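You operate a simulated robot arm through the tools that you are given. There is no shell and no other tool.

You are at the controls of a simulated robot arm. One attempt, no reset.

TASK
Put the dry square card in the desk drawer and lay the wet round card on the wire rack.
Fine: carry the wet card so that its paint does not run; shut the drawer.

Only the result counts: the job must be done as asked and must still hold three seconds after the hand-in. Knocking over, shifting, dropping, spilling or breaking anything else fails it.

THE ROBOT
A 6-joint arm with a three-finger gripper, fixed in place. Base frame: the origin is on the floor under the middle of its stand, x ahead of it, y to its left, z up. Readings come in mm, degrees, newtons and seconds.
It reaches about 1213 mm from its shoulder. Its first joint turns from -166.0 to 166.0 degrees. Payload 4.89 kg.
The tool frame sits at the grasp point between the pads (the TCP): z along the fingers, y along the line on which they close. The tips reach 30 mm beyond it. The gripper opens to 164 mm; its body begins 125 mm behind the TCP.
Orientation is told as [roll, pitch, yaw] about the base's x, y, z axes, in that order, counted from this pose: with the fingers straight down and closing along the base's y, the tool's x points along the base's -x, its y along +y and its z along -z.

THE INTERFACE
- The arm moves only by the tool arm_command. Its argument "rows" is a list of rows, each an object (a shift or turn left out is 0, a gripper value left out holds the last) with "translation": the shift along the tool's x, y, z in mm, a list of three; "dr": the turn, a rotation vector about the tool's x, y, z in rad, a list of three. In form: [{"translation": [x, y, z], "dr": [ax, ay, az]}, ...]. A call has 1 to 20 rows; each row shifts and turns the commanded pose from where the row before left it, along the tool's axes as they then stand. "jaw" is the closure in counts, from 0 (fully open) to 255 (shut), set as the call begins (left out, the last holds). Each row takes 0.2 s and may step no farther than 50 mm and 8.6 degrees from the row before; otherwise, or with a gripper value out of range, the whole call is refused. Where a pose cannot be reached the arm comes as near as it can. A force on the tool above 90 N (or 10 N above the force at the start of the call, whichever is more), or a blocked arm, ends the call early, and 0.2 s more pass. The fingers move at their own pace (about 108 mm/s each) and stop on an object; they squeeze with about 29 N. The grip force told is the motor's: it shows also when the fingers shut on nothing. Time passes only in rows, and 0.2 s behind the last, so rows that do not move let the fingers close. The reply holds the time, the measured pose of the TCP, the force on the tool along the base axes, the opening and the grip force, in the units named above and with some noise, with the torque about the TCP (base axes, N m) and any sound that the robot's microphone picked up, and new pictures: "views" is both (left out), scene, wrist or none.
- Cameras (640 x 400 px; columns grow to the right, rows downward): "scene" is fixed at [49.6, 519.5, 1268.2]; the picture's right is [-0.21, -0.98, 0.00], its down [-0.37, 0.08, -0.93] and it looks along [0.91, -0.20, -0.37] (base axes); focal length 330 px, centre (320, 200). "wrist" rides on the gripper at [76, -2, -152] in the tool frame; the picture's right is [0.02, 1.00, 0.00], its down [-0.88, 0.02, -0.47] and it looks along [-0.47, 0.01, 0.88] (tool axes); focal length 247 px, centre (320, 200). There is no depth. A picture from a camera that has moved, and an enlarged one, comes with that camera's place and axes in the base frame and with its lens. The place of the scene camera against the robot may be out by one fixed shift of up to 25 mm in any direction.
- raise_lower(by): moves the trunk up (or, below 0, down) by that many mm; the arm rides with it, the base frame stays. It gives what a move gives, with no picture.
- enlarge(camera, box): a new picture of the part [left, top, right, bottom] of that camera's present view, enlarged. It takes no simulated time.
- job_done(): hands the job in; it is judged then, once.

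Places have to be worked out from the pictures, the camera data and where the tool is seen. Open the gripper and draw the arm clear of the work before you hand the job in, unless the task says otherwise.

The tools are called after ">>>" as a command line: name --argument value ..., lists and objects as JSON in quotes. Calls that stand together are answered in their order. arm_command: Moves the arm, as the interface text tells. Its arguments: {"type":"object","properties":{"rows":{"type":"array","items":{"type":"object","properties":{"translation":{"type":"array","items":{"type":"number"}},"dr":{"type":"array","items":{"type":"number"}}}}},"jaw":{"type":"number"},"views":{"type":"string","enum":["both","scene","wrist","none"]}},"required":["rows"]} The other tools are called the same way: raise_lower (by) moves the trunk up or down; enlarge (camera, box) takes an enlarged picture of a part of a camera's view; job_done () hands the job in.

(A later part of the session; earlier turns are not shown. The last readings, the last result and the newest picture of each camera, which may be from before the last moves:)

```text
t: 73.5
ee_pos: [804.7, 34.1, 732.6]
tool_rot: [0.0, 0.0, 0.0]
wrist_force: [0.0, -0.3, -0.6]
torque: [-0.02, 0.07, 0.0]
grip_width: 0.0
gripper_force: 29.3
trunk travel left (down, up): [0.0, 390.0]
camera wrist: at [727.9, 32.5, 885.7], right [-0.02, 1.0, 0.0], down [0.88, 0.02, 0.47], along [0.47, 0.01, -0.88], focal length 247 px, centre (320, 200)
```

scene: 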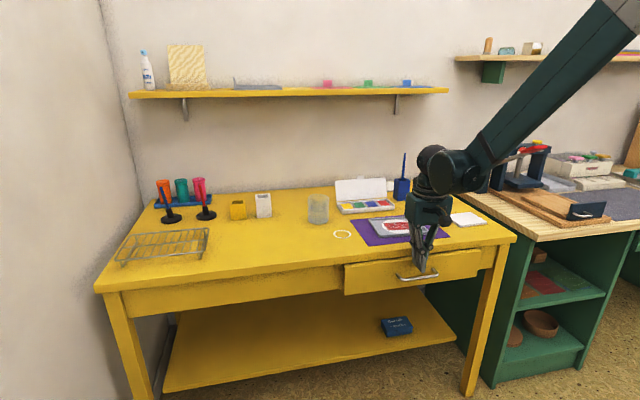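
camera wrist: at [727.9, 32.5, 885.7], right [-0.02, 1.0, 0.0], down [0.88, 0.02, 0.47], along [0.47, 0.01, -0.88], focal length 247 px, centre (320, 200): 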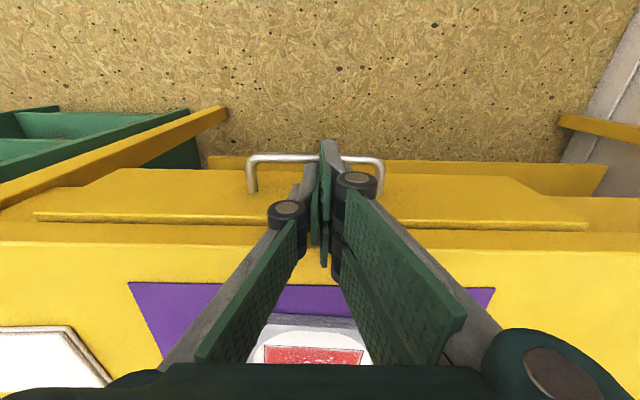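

>>> enlarge --camera "wrist" --box '[30, 160, 270, 310]'

>>> enlarge --camera "scene" --box '[335, 220, 525, 310]'

```text
2.67 times, centred on (150, 235) of wrist
camera zoom: at [727.9, 32.5, 885.7], right [-0.02, 1.0, 0.0], down [0.88, 0.02, 0.47], along [0.47, 0.01, -0.88], focal length 659 px, centre (773, 107)
```

zoom: 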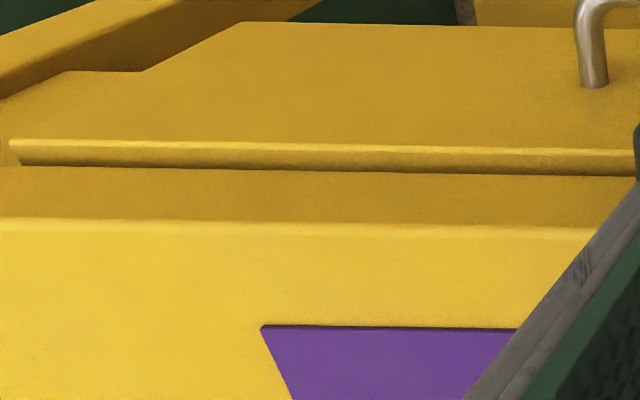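

```text
3.37 times, centred on (430, 265) of scene
camera zoom: at [49.6, 519.5, 1268.2], right [-0.21, -0.98, 0.0], down [-0.37, 0.08, -0.93], along [0.91, -0.2, -0.37], focal length 1111 px, centre (-50, -19)
```

zoom: 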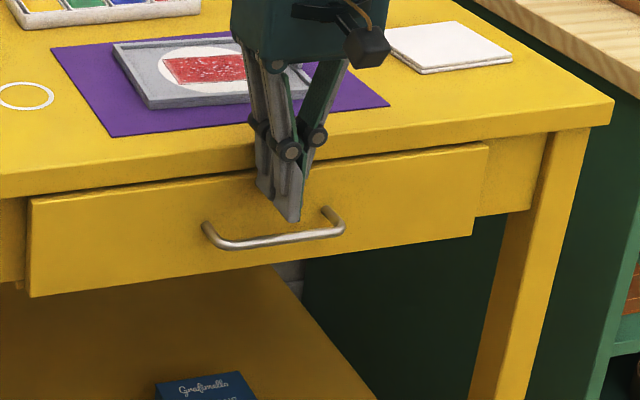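

About 7 mm still remain (panel outer edge at x≈829 versus 836 closed). I'll continue in 2.5 mm steps.

>>> arm_command --rows '[{"translation": [-2.5, 0, 0]}, {"translation": [-2.5, 0, 0]}, {"translation": [0, 0, 0]}]' --views "none"

>>> arm_command --rows '[{"translation": [-2, 0, 0]}, {"translation": [0, 0, 0]}]' --views "wrist"

```text
t: 74.3
ee_pos: [809.8, 34.2, 733.0]
tool_rot: [0.0, -0.1, -0.1]
wrist_force: [0.6, 0.0, 0.7]
torque: [-0.01, 0.01, 0.0]
grip_width: 0.0
gripper_force: 29.6
trunk travel left (down, up): [0.0, 390.0]
```

```text
t: 74.9
ee_pos: [809.0, 34.0, 733.7]
tool_rot: [0.0, 0.0, 0.0]
wrist_force: [-44.6, -2.9, -6.7]
torque: [0.04, -0.62, -0.07]
grip_width: 0.0
gripper_force: 28.9
trunk travel left (down, up): [0.0, 390.0]
camera wrist: at [733.4, 32.5, 885.7], right [-0.02, 1.0, 0.0], down [0.88, 0.02, 0.47], along [0.47, 0.01, -0.88], focal length 247 px, centre (320, 200)
```

wrist: 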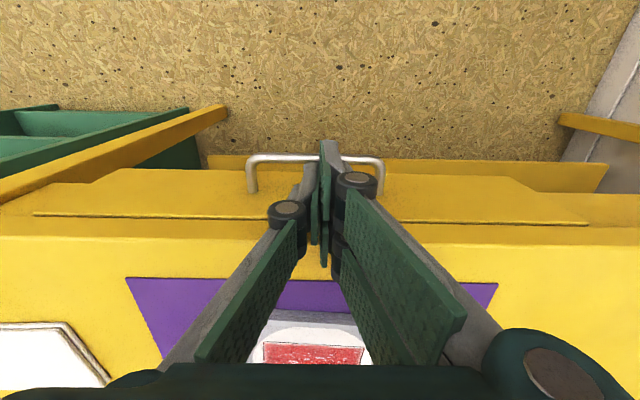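

>>> arm_command --rows '[{"translation": [5, 0, 0]}, {"translation": [15, 0, 0]}, {"translation": [0, 0, 0]}]' --views "wrist"

>>> enlarge --camera "wrist" --box '[30, 160, 270, 310]'

>>> enlarge --camera "scene" --box '[335, 220, 525, 310]'

```text
t: 75.7
ee_pos: [792.4, 33.3, 732.2]
tool_rot: [0.0, -0.1, 0.1]
wrist_force: [-0.7, -0.2, -0.1]
torque: [-0.02, -0.03, -0.02]
grip_width: 0.0
gripper_force: 28.9
trunk travel left (down, up): [0.0, 390.0]
camera wrist: at [715.3, 31.6, 885.1], right [-0.02, 1.0, 0.0], down [0.88, 0.02, 0.47], along [0.47, 0.01, -0.88], focal length 247 px, centre (320, 200)
```

wrist: 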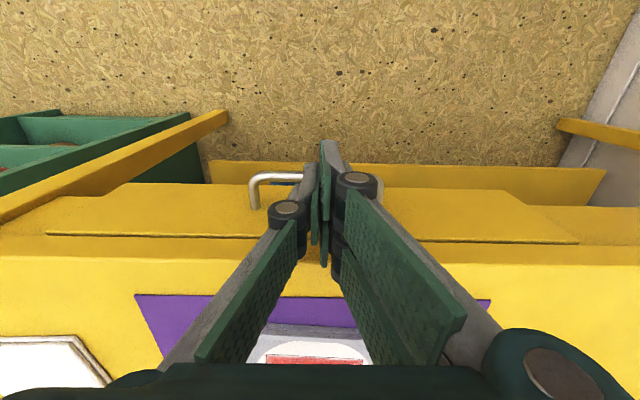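

```text
2.67 times, centred on (150, 235) of wrist
camera zoom: at [715.3, 31.6, 885.1], right [-0.02, 1.0, 0.0], down [0.88, 0.02, 0.47], along [0.47, 0.01, -0.88], focal length 659 px, centre (773, 107)
```

zoom: 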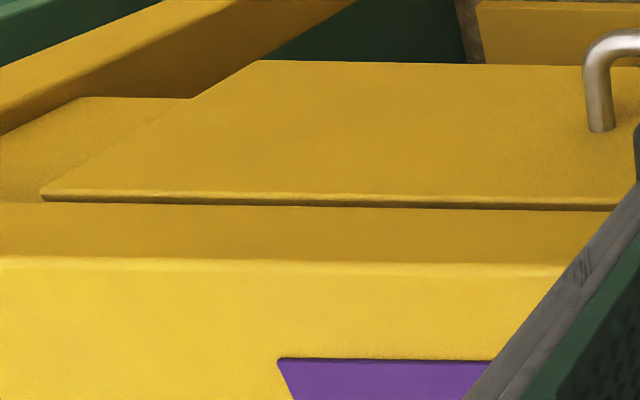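

```text
3.37 times, centred on (430, 265) of scene
camera zoom: at [49.6, 519.5, 1268.2], right [-0.21, -0.98, 0.0], down [-0.37, 0.08, -0.93], along [0.91, -0.2, -0.37], focal length 1111 px, centre (-50, -19)
```

zoom: 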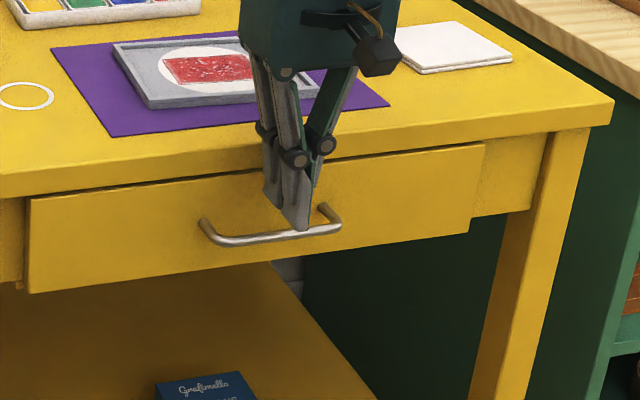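

The panel is within about 3 mm of closed, and the fingers met the desk edge. I'll back off, drop to bar height, and push on the handle bar itself to seat the drawer fully.

>>> arm_command --rows '[{"translation": [20, 0, 0]}, {"translation": [20, 0, 0]}, {"translation": [0, 0, 20]}, {"translation": [0, 0, 20]}, {"translation": [-8, 0, 0]}, {"translation": [-6, 0, 0]}, {"translation": [0, 0, 0]}]' --views "wrist"

```text
t: 77.3
ee_pos: [767.0, 34.2, 692.6]
tool_rot: [0.0, -0.2, 0.0]
wrist_force: [0.2, 0.1, 0.2]
torque: [0.01, -0.02, 0.0]
grip_width: 0.0
gripper_force: 29.4
trunk travel left (down, up): [0.0, 390.0]
camera wrist: at [688.4, 31.6, 845.0], right [-0.02, 1.0, 0.0], down [0.88, 0.02, 0.47], along [0.47, 0.01, -0.88], focal length 247 px, centre (320, 200)
```

wrist: 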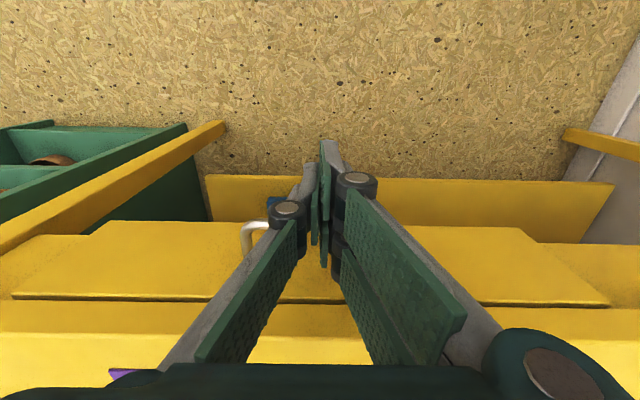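

>>> arm_command --rows '[{"translation": [-3, 0, 0]}, {"translation": [-3, 0, 0]}, {"translation": [0, 0, 0]}]' --views "none"

>>> arm_command --rows '[{"translation": [-2, 0, 0]}, {"translation": [0, 0, 0]}]' --views "none"

```text
t: 78.1
ee_pos: [771.8, 34.4, 692.3]
tool_rot: [0.0, 0.0, 0.0]
wrist_force: [-0.4, 0.4, 0.3]
torque: [0.01, 0.02, -0.01]
grip_width: 0.0
gripper_force: 28.3
trunk travel left (down, up): [0.0, 390.0]
```

```text
t: 78.7
ee_pos: [773.6, 34.0, 693.9]
tool_rot: [-0.1, 0.1, 0.0]
wrist_force: [-0.6, -0.6, 0.3]
torque: [-0.05, 0.03, 0.0]
grip_width: 0.0
gripper_force: 29.2
trunk travel left (down, up): [0.0, 390.0]
```

No resistance yet, so I'll keep edging the fingers against the bar in 2 mm steps.

>>> arm_command --rows '[{"translation": [-2, 0, 0]}, {"translation": [0, 0, 0]}]' --views "none"

>>> arm_command --rows '[{"translation": [-2, 0, 0]}, {"translation": [0, 0, 0]}]' --views "none"

```text
t: 79.3
ee_pos: [774.4, 33.0, 692.3]
tool_rot: [0.0, 0.1, 0.1]
wrist_force: [-16.8, 4.8, -4.6]
torque: [0.13, 0.44, 0.19]
grip_width: 0.4
gripper_force: 29.2
trunk travel left (down, up): [0.0, 390.0]
```

```text
t: 79.9
ee_pos: [774.9, 34.3, 693.1]
tool_rot: [0.0, 0.2, 0.1]
wrist_force: [-62.3, 8.1, -13.0]
torque: [0.22, 1.8, 0.35]
grip_width: 0.0
gripper_force: 28.8
trunk travel left (down, up): [0.0, 390.0]
```

The bar is firmly against a stop at 62 N, and its position matches the original closed place (bar at about 803). I'll back off and raise the arm, then check the drawer.

>>> arm_command --rows '[{"translation": [4, 0, 0]}, {"translation": [16, 0, 0]}, {"translation": [20, 0, 0]}, {"translation": [0, 0, -30]}, {"translation": [0, 0, -45]}, {"translation": [0, 0, -45]}, {"translation": [0, 0, -45]}, {"translation": [0, 0, -45]}, {"translation": [0, 0, 0]}]' --views "both"

>>> enlarge --camera "scene" --box '[340, 210, 500, 310]'

>>> enlarge --camera "wrist" --box '[150, 190, 470, 390]'

```text
t: 81.9
ee_pos: [736.3, 32.9, 903.2]
tool_rot: [-0.1, 0.0, 0.0]
wrist_force: [-0.7, 0.7, -0.4]
torque: [0.05, 0.08, 0.01]
grip_width: 0.0
gripper_force: 29.2
trunk travel left (down, up): [0.0, 390.0]
camera wrist: at [658.7, 31.0, 1057.3], right [-0.02, 1.0, 0.0], down [0.88, 0.02, 0.47], along [0.47, 0.01, -0.88], focal length 247 px, centre (320, 200)
```

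scene: 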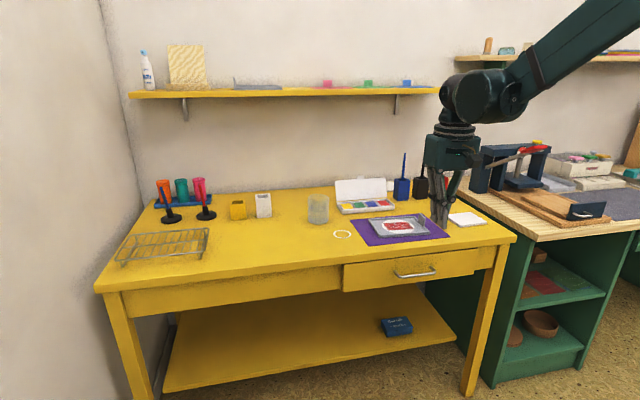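
wrist: 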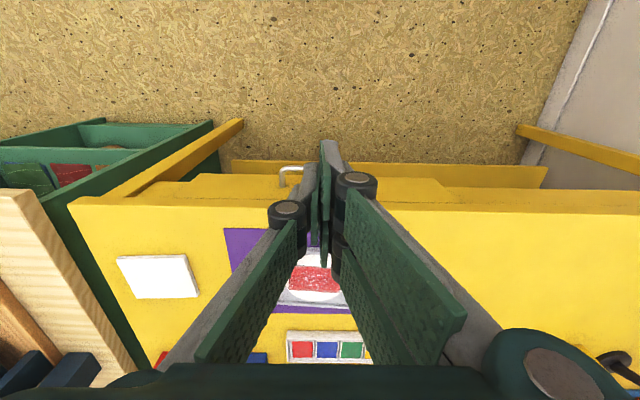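

```text
4.00 times, centred on (420, 260) of scene
camera zoom: at [49.6, 519.5, 1268.2], right [-0.21, -0.98, 0.0], down [-0.37, 0.08, -0.93], along [0.91, -0.2, -0.37], focal length 1320 px, centre (-80, -40)
```

zoom: 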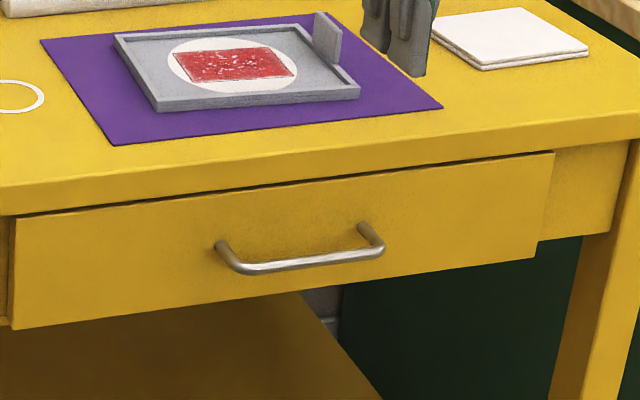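

```text
2.00 times, centred on (310, 290) of wrist
camera zoom: at [658.7, 31.0, 1057.3], right [-0.02, 1.0, 0.0], down [0.88, 0.02, 0.47], along [0.47, 0.01, -0.88], focal length 494 px, centre (340, 20)
```

zoom: 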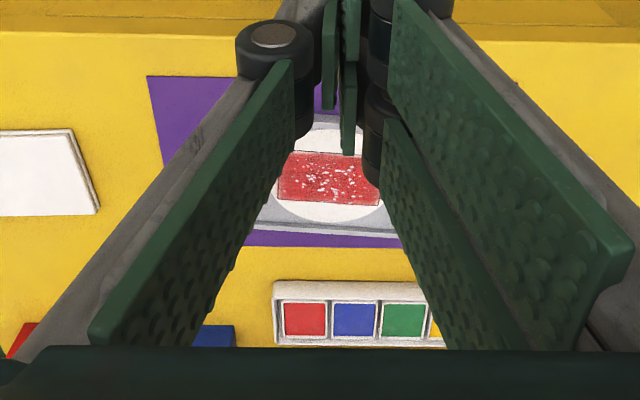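

The drawer looks exactly as it did when shut at the start. Now for the wet card: I'll raise the trunk back to the height that suited the rack, so it need not move while carrying.

>>> raise_lower --by 300

>>> arm_command --rows '[{"translation": [-20, -12, 25]}, {"translation": [-28, -12, 35]}, {"translation": [-28, -12, 35]}, {"translation": [-28, -12, 35]}, {"translation": [-28, -12, 35]}, {"translation": [-28, -12, 35]}, {"translation": [-28, -12, 35]}, {"translation": [-15, -4, 30]}, {"translation": [0, 0, 0]}, {"translation": [0, 0, 0]}]' --jaw 60 --views "both"

```text
t: 84.9
ee_pos: [735.6, 33.2, 1203.3]
tool_rot: [0.0, 0.1, 0.0]
wrist_force: [0.3, -0.3, 0.0]
torque: [0.04, 0.05, 0.03]
grip_width: 0.0
gripper_force: 28.9
trunk travel left (down, up): [-300.0, 90.0]
```

```text
t: 87.1
ee_pos: [940.9, -58.2, 941.4]
tool_rot: [0.0, 0.1, 0.1]
wrist_force: [0.3, -0.2, -0.7]
torque: [0.0, 0.01, 0.02]
grip_width: 125.3
gripper_force: 0.1
trunk travel left (down, up): [-300.0, 90.0]
camera wrist: at [863.0, -60.3, 1093.6], right [-0.02, 1.0, 0.0], down [0.88, 0.02, 0.47], along [0.47, 0.01, -0.88], focal length 247 px, centre (320, 200)
```

scene: 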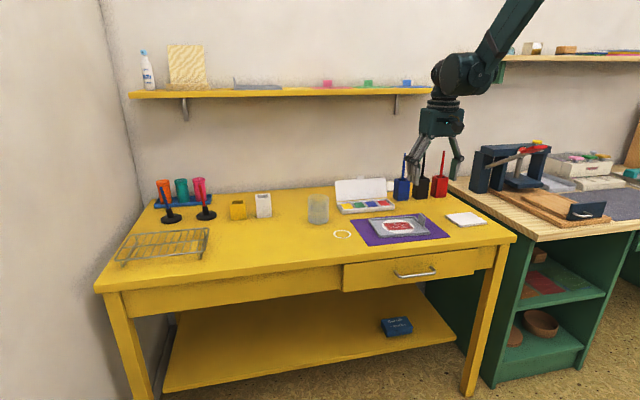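
wrist: 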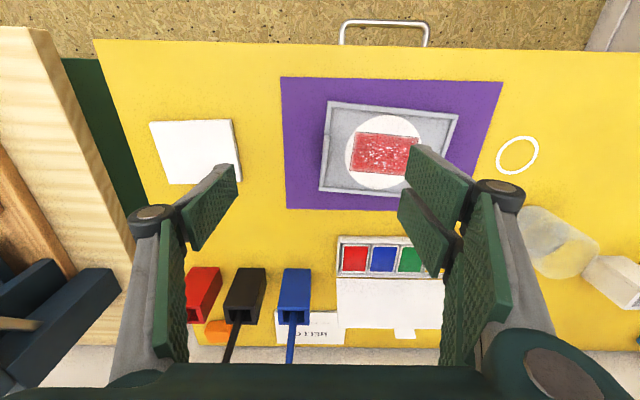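

>>> enlarge --camera "wrist" --box '[300, 90, 460, 210]'

>>> enlarge --camera "wrist" --box '[305, 130, 385, 205]'

>>> enlarge --camera "scene" --box '[350, 200, 460, 255]'

```text
3.33 times, centred on (380, 150) of wrist
camera zoom: at [863.0, -60.3, 1093.6], right [-0.02, 1.0, 0.0], down [0.88, 0.02, 0.47], along [0.47, 0.01, -0.88], focal length 823 px, centre (120, 367)
```

zoom: 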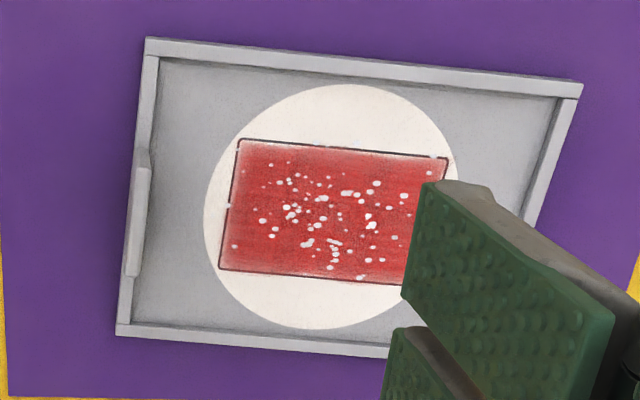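

```text
5.33 times, centred on (345, 168) of wrist
camera zoom: at [863.0, -60.3, 1093.6], right [-0.02, 1.0, 0.0], down [0.88, 0.02, 0.47], along [0.47, 0.01, -0.88], focal length 1317 px, centre (187, 373)
```

zoom: 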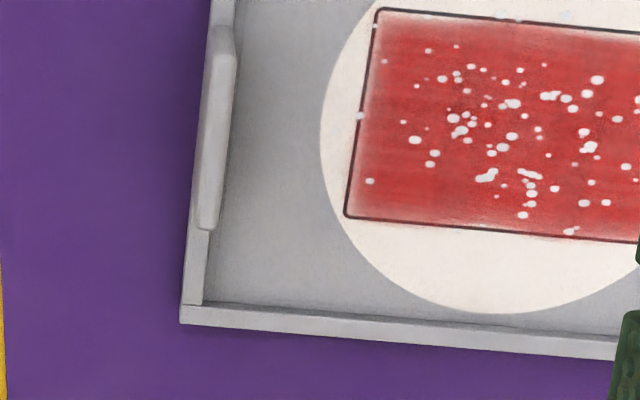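

```text
5.82 times, centred on (405, 228) of scene
camera zoom: at [49.6, 519.5, 1268.2], right [-0.21, -0.98, 0.0], down [-0.37, 0.08, -0.93], along [0.91, -0.2, -0.37], focal length 1919 px, centre (-174, 40)
```

zoom: 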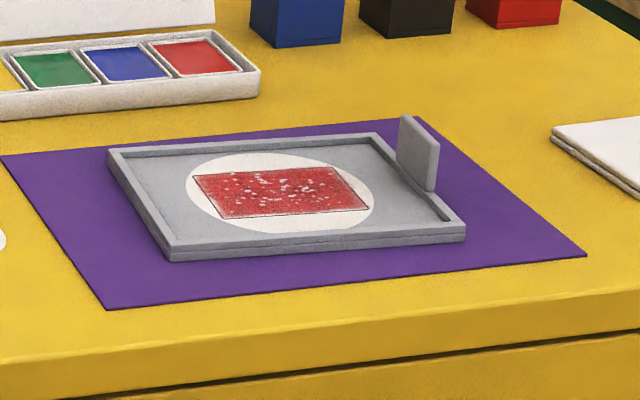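

The wet tray's rim is at z≈762 and it's turned about -4.5° from the desk axes. Its tab centre is near (962, -52) with the top at z≈792. I'll turn the hand to match, narrow the jaws to 35 mm, and come down to just above the tab.

>>> arm_command --rows '[{"dr": [0, 0, 0.0785]}, {"translation": [-5, 2, 25]}, {"translation": [-5, 2, 25]}, {"translation": [-5.5, 2, 25]}, {"translation": [-5, 2, 25]}, {"translation": [0, 0, 0]}, {"translation": [0, 0, 0]}]' --jaw 201 --views "both"

>>> enlarge --camera "wrist" --box '[256, 80, 416, 250]'

```text
t: 88.7
ee_pos: [961.1, -49.7, 838.9]
tool_rot: [0.0, 0.0, -4.5]
wrist_force: [0.5, 1.2, 0.5]
torque: [0.01, 0.02, -0.01]
grip_width: 34.8
gripper_force: 0.0
trunk travel left (down, up): [-300.0, 90.0]
camera wrist: at [884.2, -44.7, 991.2], right [0.06, 1.0, 0.0], down [0.88, -0.05, 0.47], along [0.47, -0.03, -0.88], focal length 247 px, centre (320, 200)
```

scene: 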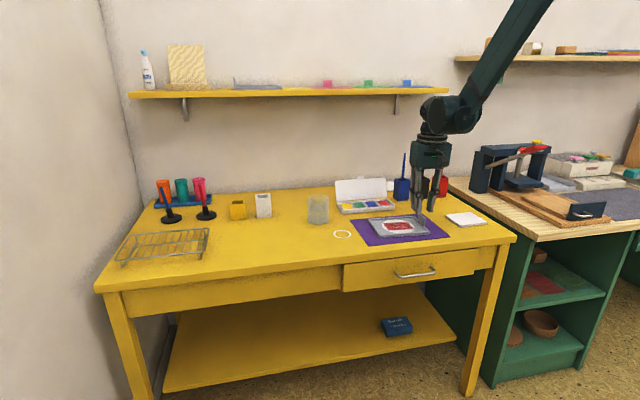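
wrist: 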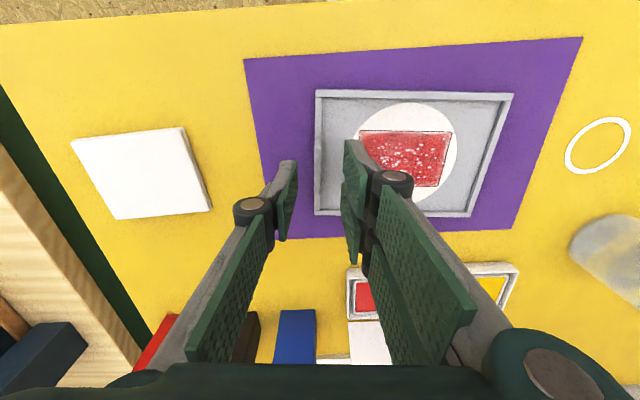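

```text
2.35 times, centred on (336, 165) of wrist
camera zoom: at [884.2, -44.7, 991.2], right [0.06, 1.0, 0.0], down [0.88, -0.05, 0.47], along [0.47, -0.03, -0.88], focal length 581 px, centre (282, 282)
```

zoom: 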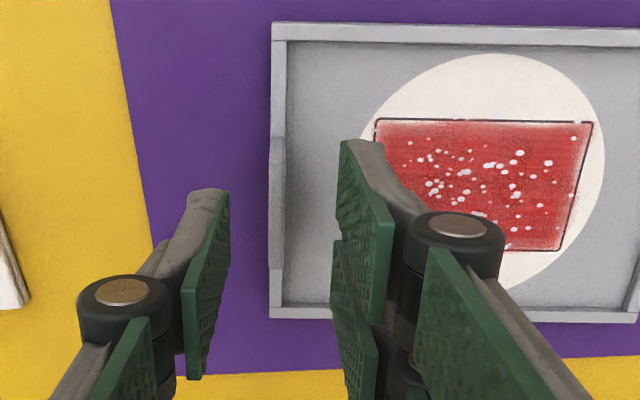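

The tool is aligned with the tray; the tab sits about 2 mm to -y of centre. I'll correct that and descend 42 mm, so the tips end about 5 mm above the rim.

>>> arm_command --rows '[{"translation": [-0.8, -1.2, 12]}, {"translation": [-0.8, -1.1, 12]}, {"translation": [0, 0, 10]}, {"translation": [0, 0, 8]}, {"translation": [0, 0, 0]}]' --views "both"

>>> enlarge --camera "wrist" --box '[256, 80, 416, 250]'

>>> enlarge --camera "scene" --box '[360, 190, 470, 255]'

```text
t: 89.9
ee_pos: [961.5, -51.2, 797.6]
tool_rot: [0.0, 0.1, -4.5]
wrist_force: [0.3, -1.0, 0.7]
torque: [0.02, 0.0, 0.02]
grip_width: 34.8
gripper_force: 0.0
trunk travel left (down, up): [-300.0, 90.0]
camera wrist: at [884.6, -47.4, 949.7], right [0.06, 1.0, 0.0], down [0.88, -0.05, 0.47], along [0.47, -0.03, -0.88], focal length 247 px, centre (320, 200)
```

scene: 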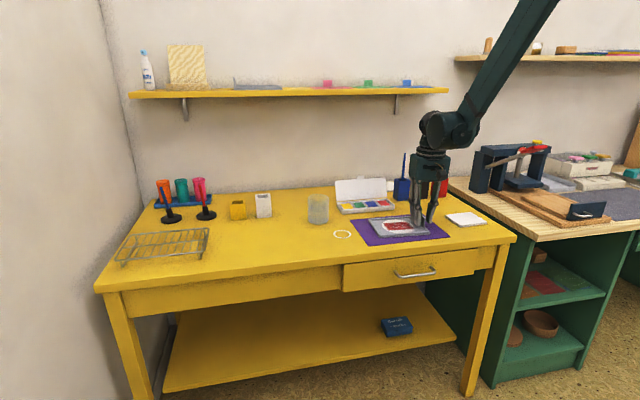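
wrist: 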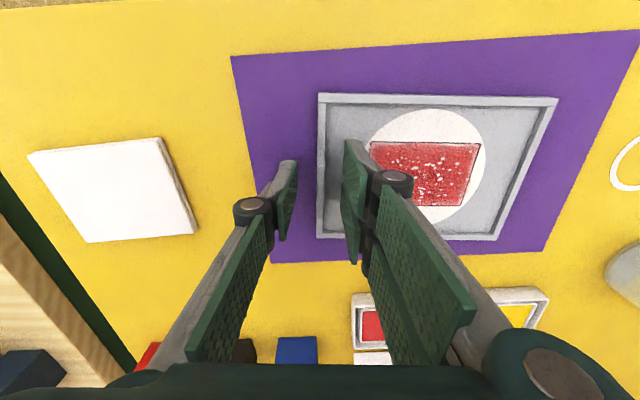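

```text
2.35 times, centred on (336, 165) of wrist
camera zoom: at [884.6, -47.4, 949.7], right [0.06, 1.0, 0.0], down [0.88, -0.05, 0.47], along [0.47, -0.03, -0.88], focal length 581 px, centre (282, 282)
```

zoom: 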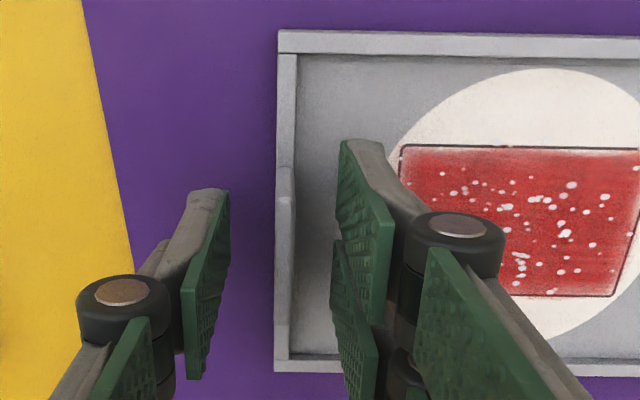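

```text
5.82 times, centred on (415, 222) of scene
camera zoom: at [49.6, 519.5, 1268.2], right [-0.21, -0.98, 0.0], down [-0.37, 0.08, -0.93], along [0.91, -0.2, -0.37], focal length 1919 px, centre (-233, 69)
```

zoom: 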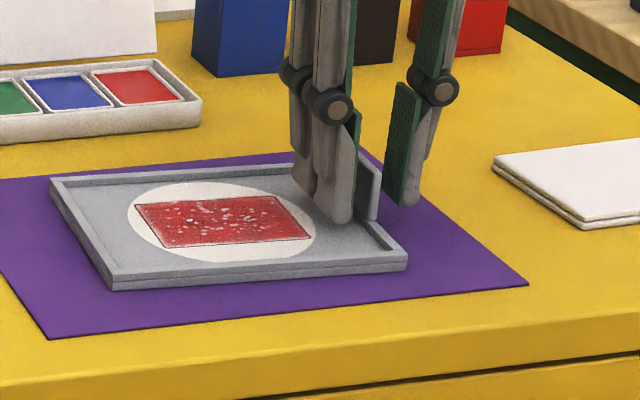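

The tab is centred between the pads with the tips above the rim and clear of the card. I'll close the jaws.

>>> arm_command --rows '[{"translation": [0, 0, 0]}, {"translation": [0, 0, 0]}, {"translation": [0, 0, 0]}, {"translation": [0, 0, 0]}]' --jaw 255 --views "both"

>>> enlarge --camera "wrist" --box '[236, 60, 496, 270]'

```text
t: 90.9
ee_pos: [962.1, -51.6, 797.9]
tool_rot: [0.0, 0.0, -4.5]
wrist_force: [0.3, -0.6, -0.3]
torque: [-0.02, -0.01, 0.05]
grip_width: 6.2
gripper_force: 29.1
trunk travel left (down, up): [-300.0, 90.0]
camera wrist: at [884.5, -47.4, 949.9], right [0.06, 1.0, 0.0], down [0.88, -0.05, 0.47], along [0.47, -0.03, -0.88], focal length 247 px, centre (320, 200)
```

scene: 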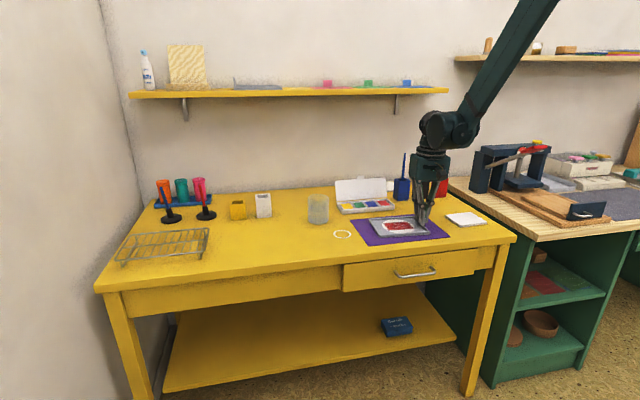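
wrist: 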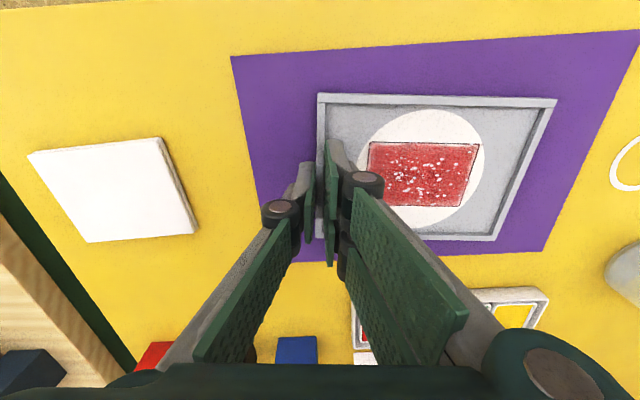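

```text
1.90 times, centred on (366, 165) of wrist
camera zoom: at [884.5, -47.4, 949.9], right [0.06, 1.0, 0.0], down [0.88, -0.05, 0.47], along [0.47, -0.03, -0.88], focal length 470 px, centre (232, 267)
```

zoom: 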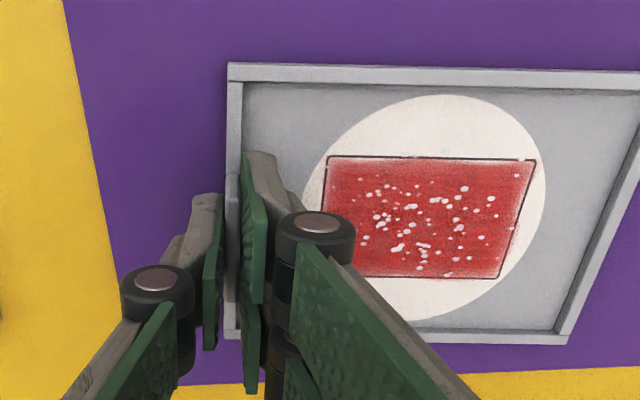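

The tab is held (6.2 mm, 29 N) without having moved the tray. I'll lift very gently with a smooth ramp, straight up by 132 mm, keeping the hand level.

>>> arm_command --rows '[{"translation": [0, 0, -1]}, {"translation": [0, 0, -2]}, {"translation": [0, 0, -3]}, {"translation": [0, 0, -4]}, {"translation": [0, 0, -6]}, {"translation": [0, 0, -8]}, {"translation": [0, 0, -10]}, {"translation": [0, 0, -10]}, {"translation": [0, 0, -10]}, {"translation": [0, 0, -10]}, {"translation": [0, 0, -10]}, {"translation": [0, 0, -10]}, {"translation": [0, 0, -10]}, {"translation": [0, 0, -10]}, {"translation": [0, 0, -10]}, {"translation": [0, 0, -8]}, {"translation": [0, 0, -6]}, {"translation": [0, 0, -3]}, {"translation": [0, 0, -1]}, {"translation": [0, 0, 0]}]' --views "both"

>>> enlarge --camera "scene" --box '[330, 160, 490, 260]'

```text
t: 95.1
ee_pos: [960.5, -51.2, 930.1]
tool_rot: [0.1, -0.1, -4.6]
wrist_force: [-1.0, -0.5, -1.1]
torque: [-0.09, 0.01, 0.0]
grip_width: 6.2
gripper_force: 28.9
trunk travel left (down, up): [-300.0, 90.0]
camera wrist: at [884.0, -46.9, 1082.7], right [0.06, 1.0, 0.0], down [0.88, -0.05, 0.47], along [0.47, -0.03, -0.88], focal length 247 px, centre (320, 200)
```

scene: 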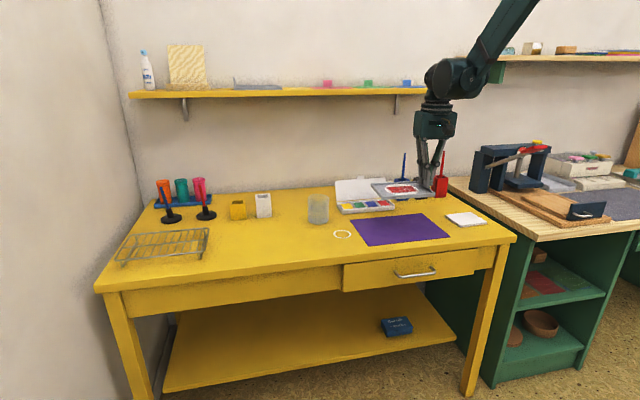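
wrist: 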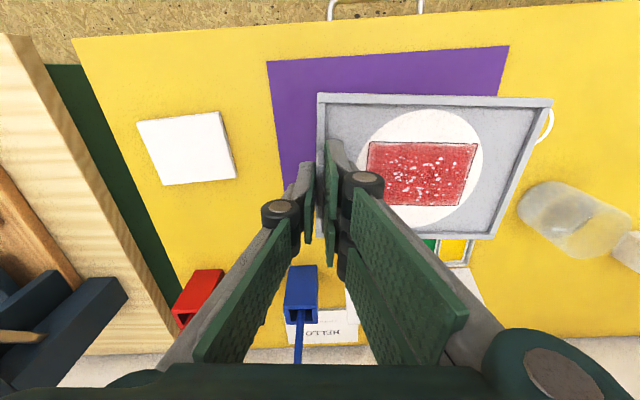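

```text
4.00 times, centred on (410, 210) of scene
camera zoom: at [49.6, 519.5, 1268.2], right [-0.21, -0.98, 0.0], down [-0.37, 0.08, -0.93], along [0.91, -0.2, -0.37], focal length 1320 px, centre (-40, 160)
```

zoom: 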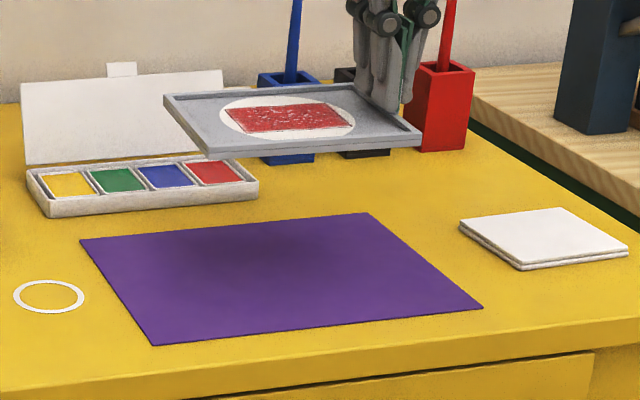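

The wet tray is up, level, and nothing on the desk moved. I'll turn it back to square with the desk and carry it slowly along +y with smooth speed ramps.

>>> arm_command --rows '[{"translation": [0, 1, 0], "dr": [0, 0, -0.0196]}, {"translation": [0, 2, 0], "dr": [0, 0, -0.0196]}, {"translation": [0, 4, 0], "dr": [0, 0, -0.0196]}, {"translation": [0, 6, 0], "dr": [0, 0, -0.0197]}, {"translation": [-0.2, 8, 0]}, {"translation": [-0.2, 10, 0]}, {"translation": [-0.3, 12, 0]}, {"translation": [-0.3, 14, 0]}, {"translation": [-0.3, 14, 0]}, {"translation": [-0.3, 14, 0]}, {"translation": [-0.3, 14, 0]}, {"translation": [-0.3, 14, 0]}, {"translation": [-0.3, 14, 0]}, {"translation": [-0.3, 14, 0]}, {"translation": [-0.3, 14, 0]}, {"translation": [-0.3, 14, 0]}, {"translation": [-0.2, 12, 0]}, {"translation": [-0.2, 9, 0]}, {"translation": [0, 6, 0]}, {"translation": [0, 3, 0]}]' --views "wrist"

```text
t: 99.3
ee_pos: [966.5, 148.0, 928.8]
tool_rot: [0.0, 0.0, -0.1]
wrist_force: [0.4, -0.8, -0.1]
torque: [-0.09, 0.03, -0.02]
grip_width: 6.1
gripper_force: 29.1
trunk travel left (down, up): [-300.0, 90.0]
camera wrist: at [889.3, 145.7, 1081.5], right [-0.02, 1.0, 0.0], down [0.88, 0.02, 0.47], along [0.47, 0.01, -0.88], focal length 247 px, centre (320, 200)
```

wrist: 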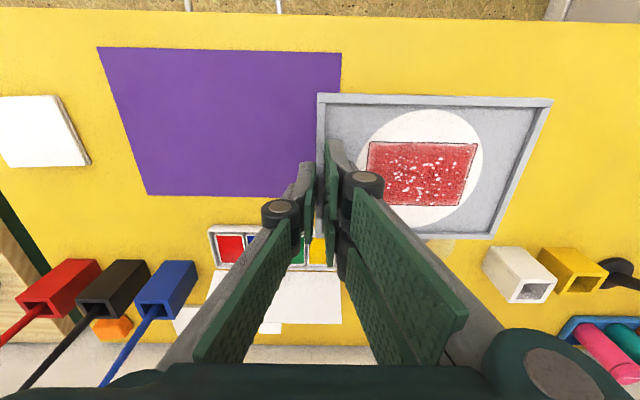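

Steady and level at y=148. I'll continue the carry.

>>> arm_command --rows '[{"translation": [0, 3, 0]}, {"translation": [-0.2, 6, 0]}, {"translation": [-0.2, 9, 0]}, {"translation": [-0.2, 12, 0]}, {"translation": [-0.2, 14, 0]}, {"translation": [-0.2, 14, 0]}, {"translation": [-0.2, 14, 0]}, {"translation": [-0.2, 14, 0]}, {"translation": [-0.2, 14, 0]}, {"translation": [-0.2, 14, 0]}, {"translation": [-0.2, 14, 0]}, {"translation": [-0.2, 14, 0]}, {"translation": [-0.2, 14, 0]}, {"translation": [-0.2, 14, 0]}, {"translation": [-0.2, 14, 0]}, {"translation": [-0.2, 14, 0]}, {"translation": [-0.2, 12, 0]}, {"translation": [0, 9, 0]}, {"translation": [0, 6, 0]}, {"translation": [0, 3, 0]}]' --views "wrist"

>>> arm_command --rows '[{"translation": [0, 3, 0]}, {"translation": [-0.2, 6, 0]}, {"translation": [-0.2, 9, 0]}, {"translation": [-0.2, 12, 0]}, {"translation": [-0.2, 14, 0]}, {"translation": [-0.2, 14, 0]}, {"translation": [-0.2, 14, 0]}, {"translation": [-0.2, 14, 0]}, {"translation": [-0.2, 14, 0]}, {"translation": [-0.2, 14, 0]}, {"translation": [-0.2, 14, 0]}, {"translation": [-0.2, 14, 0]}, {"translation": [-0.2, 14, 0]}, {"translation": [-0.2, 14, 0]}, {"translation": [-0.2, 14, 0]}, {"translation": [-0.2, 14, 0]}, {"translation": [-0.2, 12, 0]}, {"translation": [0, 9, 0]}, {"translation": [0, 6, 0]}, {"translation": [0, 3, 0]}]' --views "both"

```text
t: 103.5
ee_pos: [970.2, 376.7, 931.4]
tool_rot: [0.0, -0.1, -0.1]
wrist_force: [1.1, -0.7, -0.7]
torque: [-0.06, -0.03, 0.01]
grip_width: 5.8
gripper_force: 29.2
trunk travel left (down, up): [-300.0, 90.0]
camera wrist: at [891.8, 374.2, 1083.3], right [-0.02, 1.0, 0.0], down [0.88, 0.02, 0.47], along [0.47, 0.01, -0.88], focal length 247 px, centre (320, 200)
```

wrist: 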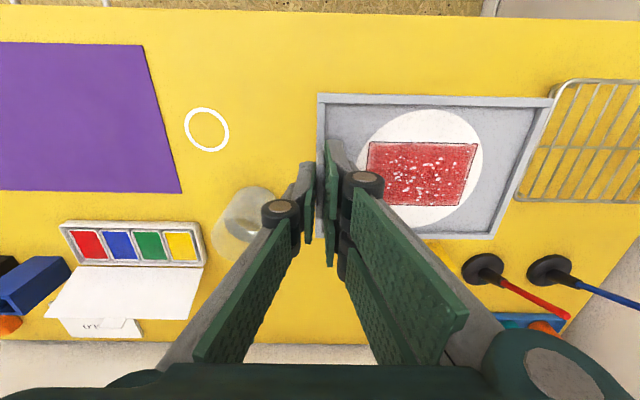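

```text
t: 107.7
ee_pos: [972.7, 603.4, 929.8]
tool_rot: [0.0, 0.1, 0.0]
wrist_force: [0.2, 0.4, -0.6]
torque: [-0.06, 0.02, 0.02]
grip_width: 5.9
gripper_force: 28.9
trunk travel left (down, up): [-300.0, 90.0]
camera wrist: at [895.5, 602.3, 1082.2], right [-0.02, 1.0, 0.0], down [0.88, 0.02, 0.47], along [0.47, 0.01, -0.88], focal length 247 px, centre (320, 200)
```

scene: 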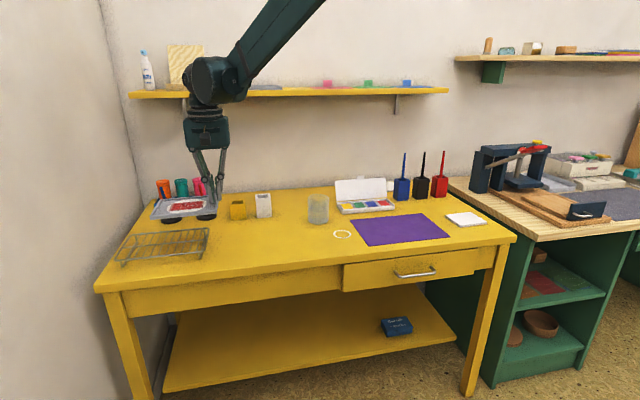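
wrist: 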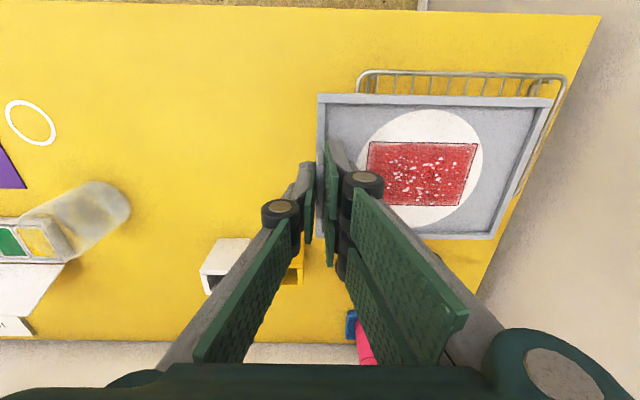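

At y=603 all is steady. I'll move the last 76 mm in y, then check alignment over the rack before descending.

>>> arm_command --rows '[{"translation": [0, 3, 0]}, {"translation": [0, 6, 0]}, {"translation": [0, 9, 0]}, {"translation": [0, 11, 0]}, {"translation": [0, 11, 0]}, {"translation": [0, 11, 0]}, {"translation": [0, 9, 0]}, {"translation": [0, 7, 0]}, {"translation": [0, 5, 0]}, {"translation": [0, 3, 0]}, {"translation": [0, 1.5, 0]}, {"translation": [0, 0, 0]}]' --views "both"

>>> enlarge --camera "scene" --box '[100, 180, 260, 280]'

>>> enlarge --camera "wrist" --box '[270, 50, 590, 250]'

```text
t: 110.3
ee_pos: [972.9, 678.2, 929.5]
tool_rot: [0.1, 0.0, 0.0]
wrist_force: [0.6, -0.8, -1.4]
torque: [-0.04, -0.01, 0.0]
grip_width: 6.1
gripper_force: 29.0
trunk travel left (down, up): [-300.0, 90.0]
camera wrist: at [895.8, 677.5, 1082.8], right [-0.02, 1.0, 0.0], down [0.88, 0.02, 0.47], along [0.47, 0.01, -0.88], focal length 247 px, centre (320, 200)
```

scene: 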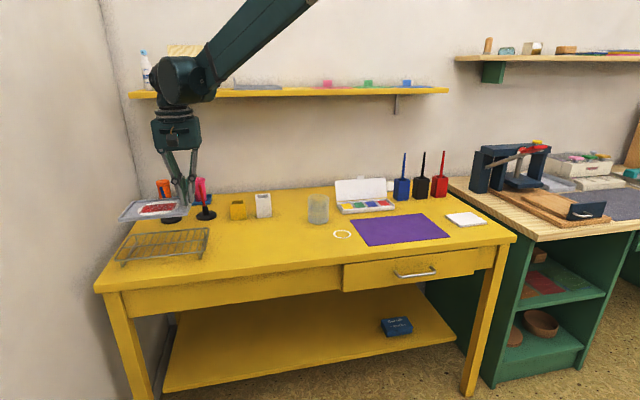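
wrist: 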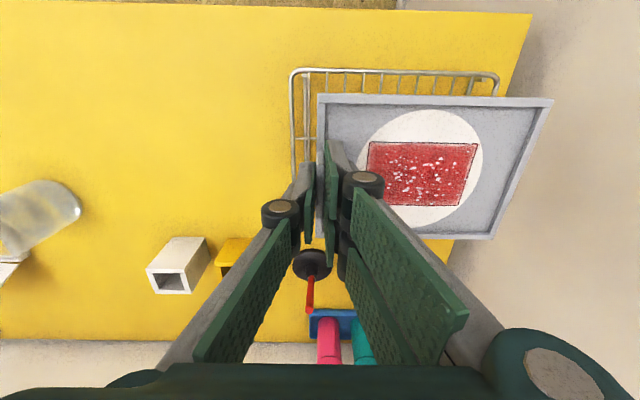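

```text
4.00 times, centred on (180, 230) of scene
camera zoom: at [49.6, 519.5, 1268.2], right [-0.21, -0.98, 0.0], down [-0.37, 0.08, -0.93], along [0.91, -0.2, -0.37], focal length 1320 px, centre (880, 80)
```

zoom: 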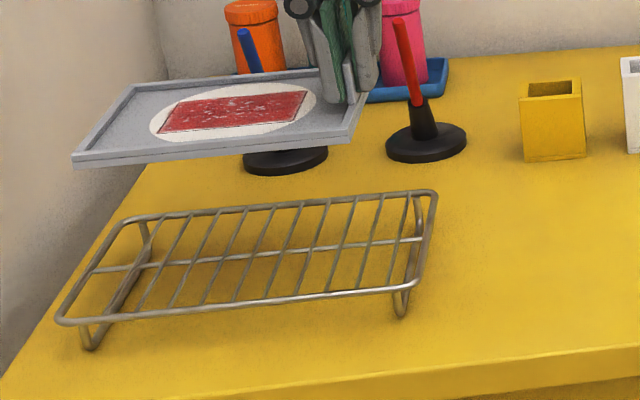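

```text
2.00 times, centred on (430, 150) of wrist
camera zoom: at [895.8, 677.5, 1082.8], right [-0.02, 1.0, 0.0], down [0.88, 0.02, 0.47], along [0.47, 0.01, -0.88], focal length 494 px, centre (100, 300)
```

zoom: 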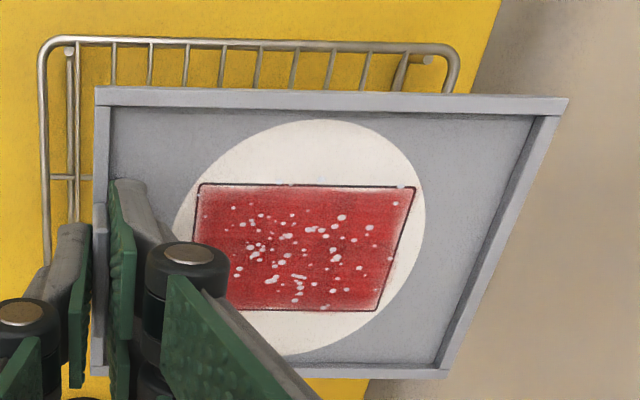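

The tray is directly above the rack, aligned as the dry one was. I'll descend 94 mm with smooth ramps, to about 10 mm above contact.

>>> arm_command --rows '[{"translation": [0, 0.5, 2]}, {"translation": [0, 0.5, 4]}, {"translation": [0, 0.5, 6]}, {"translation": [0, 0, 8]}, {"translation": [0, 0, 9]}, {"translation": [0, 0, 9]}, {"translation": [0, 0, 9]}, {"translation": [0, 0, 9]}, {"translation": [0, 0, 9]}, {"translation": [0, 0, 9]}, {"translation": [0, 0, 8]}, {"translation": [0, 0, 6]}, {"translation": [0, 0, 4]}, {"translation": [0, 0, 2]}, {"translation": [0, 0, 0]}]' --views "both"

>>> enlarge --camera "scene" --box '[105, 190, 225, 275]'

```text
t: 113.5
ee_pos: [972.9, 682.9, 837.6]
tool_rot: [0.0, 0.0, 0.0]
wrist_force: [-0.5, 0.2, -1.9]
torque: [-0.06, 0.03, 0.0]
grip_width: 5.8
gripper_force: 29.6
trunk travel left (down, up): [-300.0, 90.0]
camera wrist: at [895.2, 680.9, 989.4], right [-0.02, 1.0, 0.0], down [0.88, 0.02, 0.47], along [0.47, 0.01, -0.88], focal length 247 px, centre (320, 200)
```

scene: 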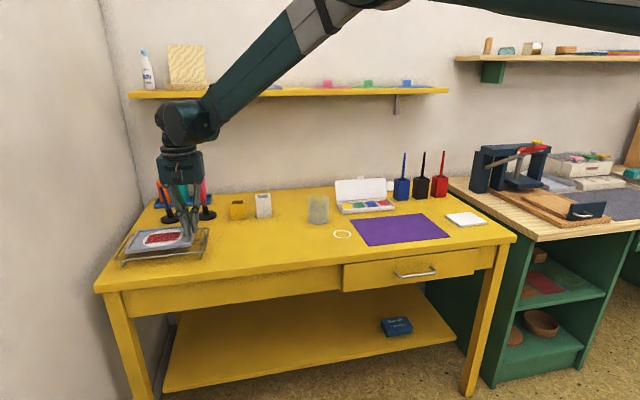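
wrist: 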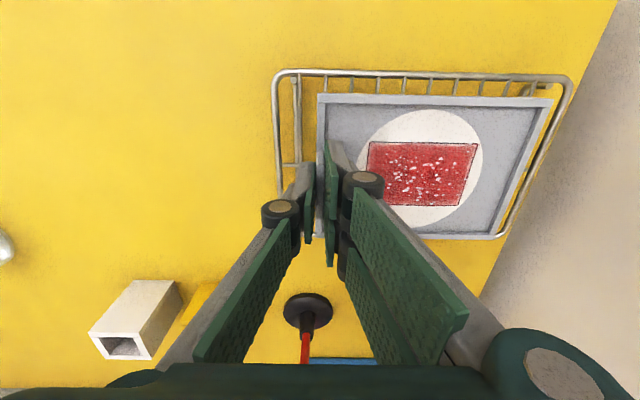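

```text
4.71 times, centred on (165, 232) of scene
camera zoom: at [49.6, 519.5, 1268.2], right [-0.21, -0.98, 0.0], down [-0.37, 0.08, -0.93], along [0.91, -0.2, -0.37], focal length 1552 px, centre (1049, 47)
```

zoom: 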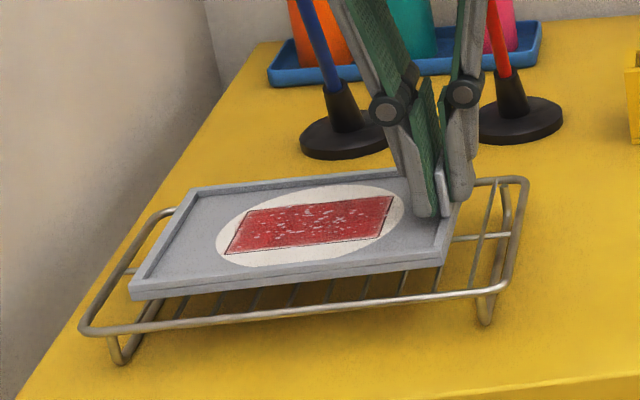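

>>> arm_command --rows '[{"translation": [0, -0.5, 1.5]}, {"translation": [0, -0.5, 2]}, {"translation": [0, 0, 2]}, {"translation": [0, 0, 1.5]}, {"translation": [0, 0, 0]}]' --views "none"

>>> arm_command --rows '[{"translation": [0, 0, 1.5]}, {"translation": [0, 0, 0]}]' --views "wrist"

```text
t: 114.7
ee_pos: [971.6, 680.9, 827.5]
tool_rot: [0.0, -0.1, 0.0]
wrist_force: [0.1, 0.3, -0.4]
torque: [0.01, -0.06, 0.0]
grip_width: 5.9
gripper_force: 29.1
trunk travel left (down, up): [-300.0, 90.0]
```

```text
t: 115.3
ee_pos: [971.8, 681.1, 825.9]
tool_rot: [0.0, -0.2, -0.1]
wrist_force: [0.9, 0.1, 1.7]
torque: [-0.02, 0.0, 0.02]
grip_width: 5.9
gripper_force: 29.3
trunk travel left (down, up): [-300.0, 90.0]
camera wrist: at [894.4, 679.2, 979.7], right [-0.02, 1.0, 0.0], down [0.88, 0.02, 0.47], along [0.47, 0.01, -0.88], focal length 247 px, centre (320, 200)
```

wrist: 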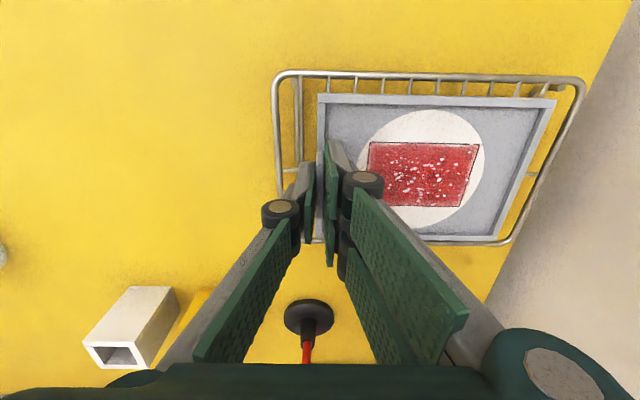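

The far end has just touched the rack and the tray is flat again. I'll ease down in sub-millimetre steps until there is a small definite contact force.

>>> arm_command --rows '[{"translation": [0, 0, 0.8]}, {"translation": [0, 0, 0]}]' --views "none"

>>> enlarge --camera "scene" --box '[105, 190, 225, 275]'

```text
t: 115.9
ee_pos: [970.9, 679.6, 827.1]
tool_rot: [0.1, 0.0, 0.0]
wrist_force: [-0.6, -2.6, 9.1]
torque: [-0.07, 0.15, 0.01]
grip_width: 6.2
gripper_force: 28.6
trunk travel left (down, up): [-300.0, 90.0]
```

```text
4.71 times, centred on (165, 232) of scene
camera zoom: at [49.6, 519.5, 1268.2], right [-0.21, -0.98, 0.0], down [-0.37, 0.08, -0.93], along [0.91, -0.2, -0.37], focal length 1552 px, centre (1049, 47)
```

zoom: 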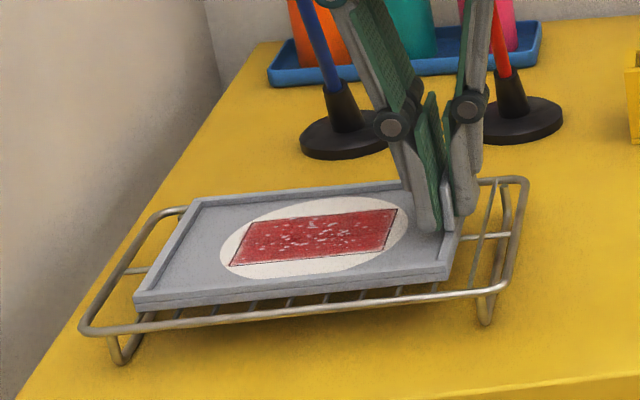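

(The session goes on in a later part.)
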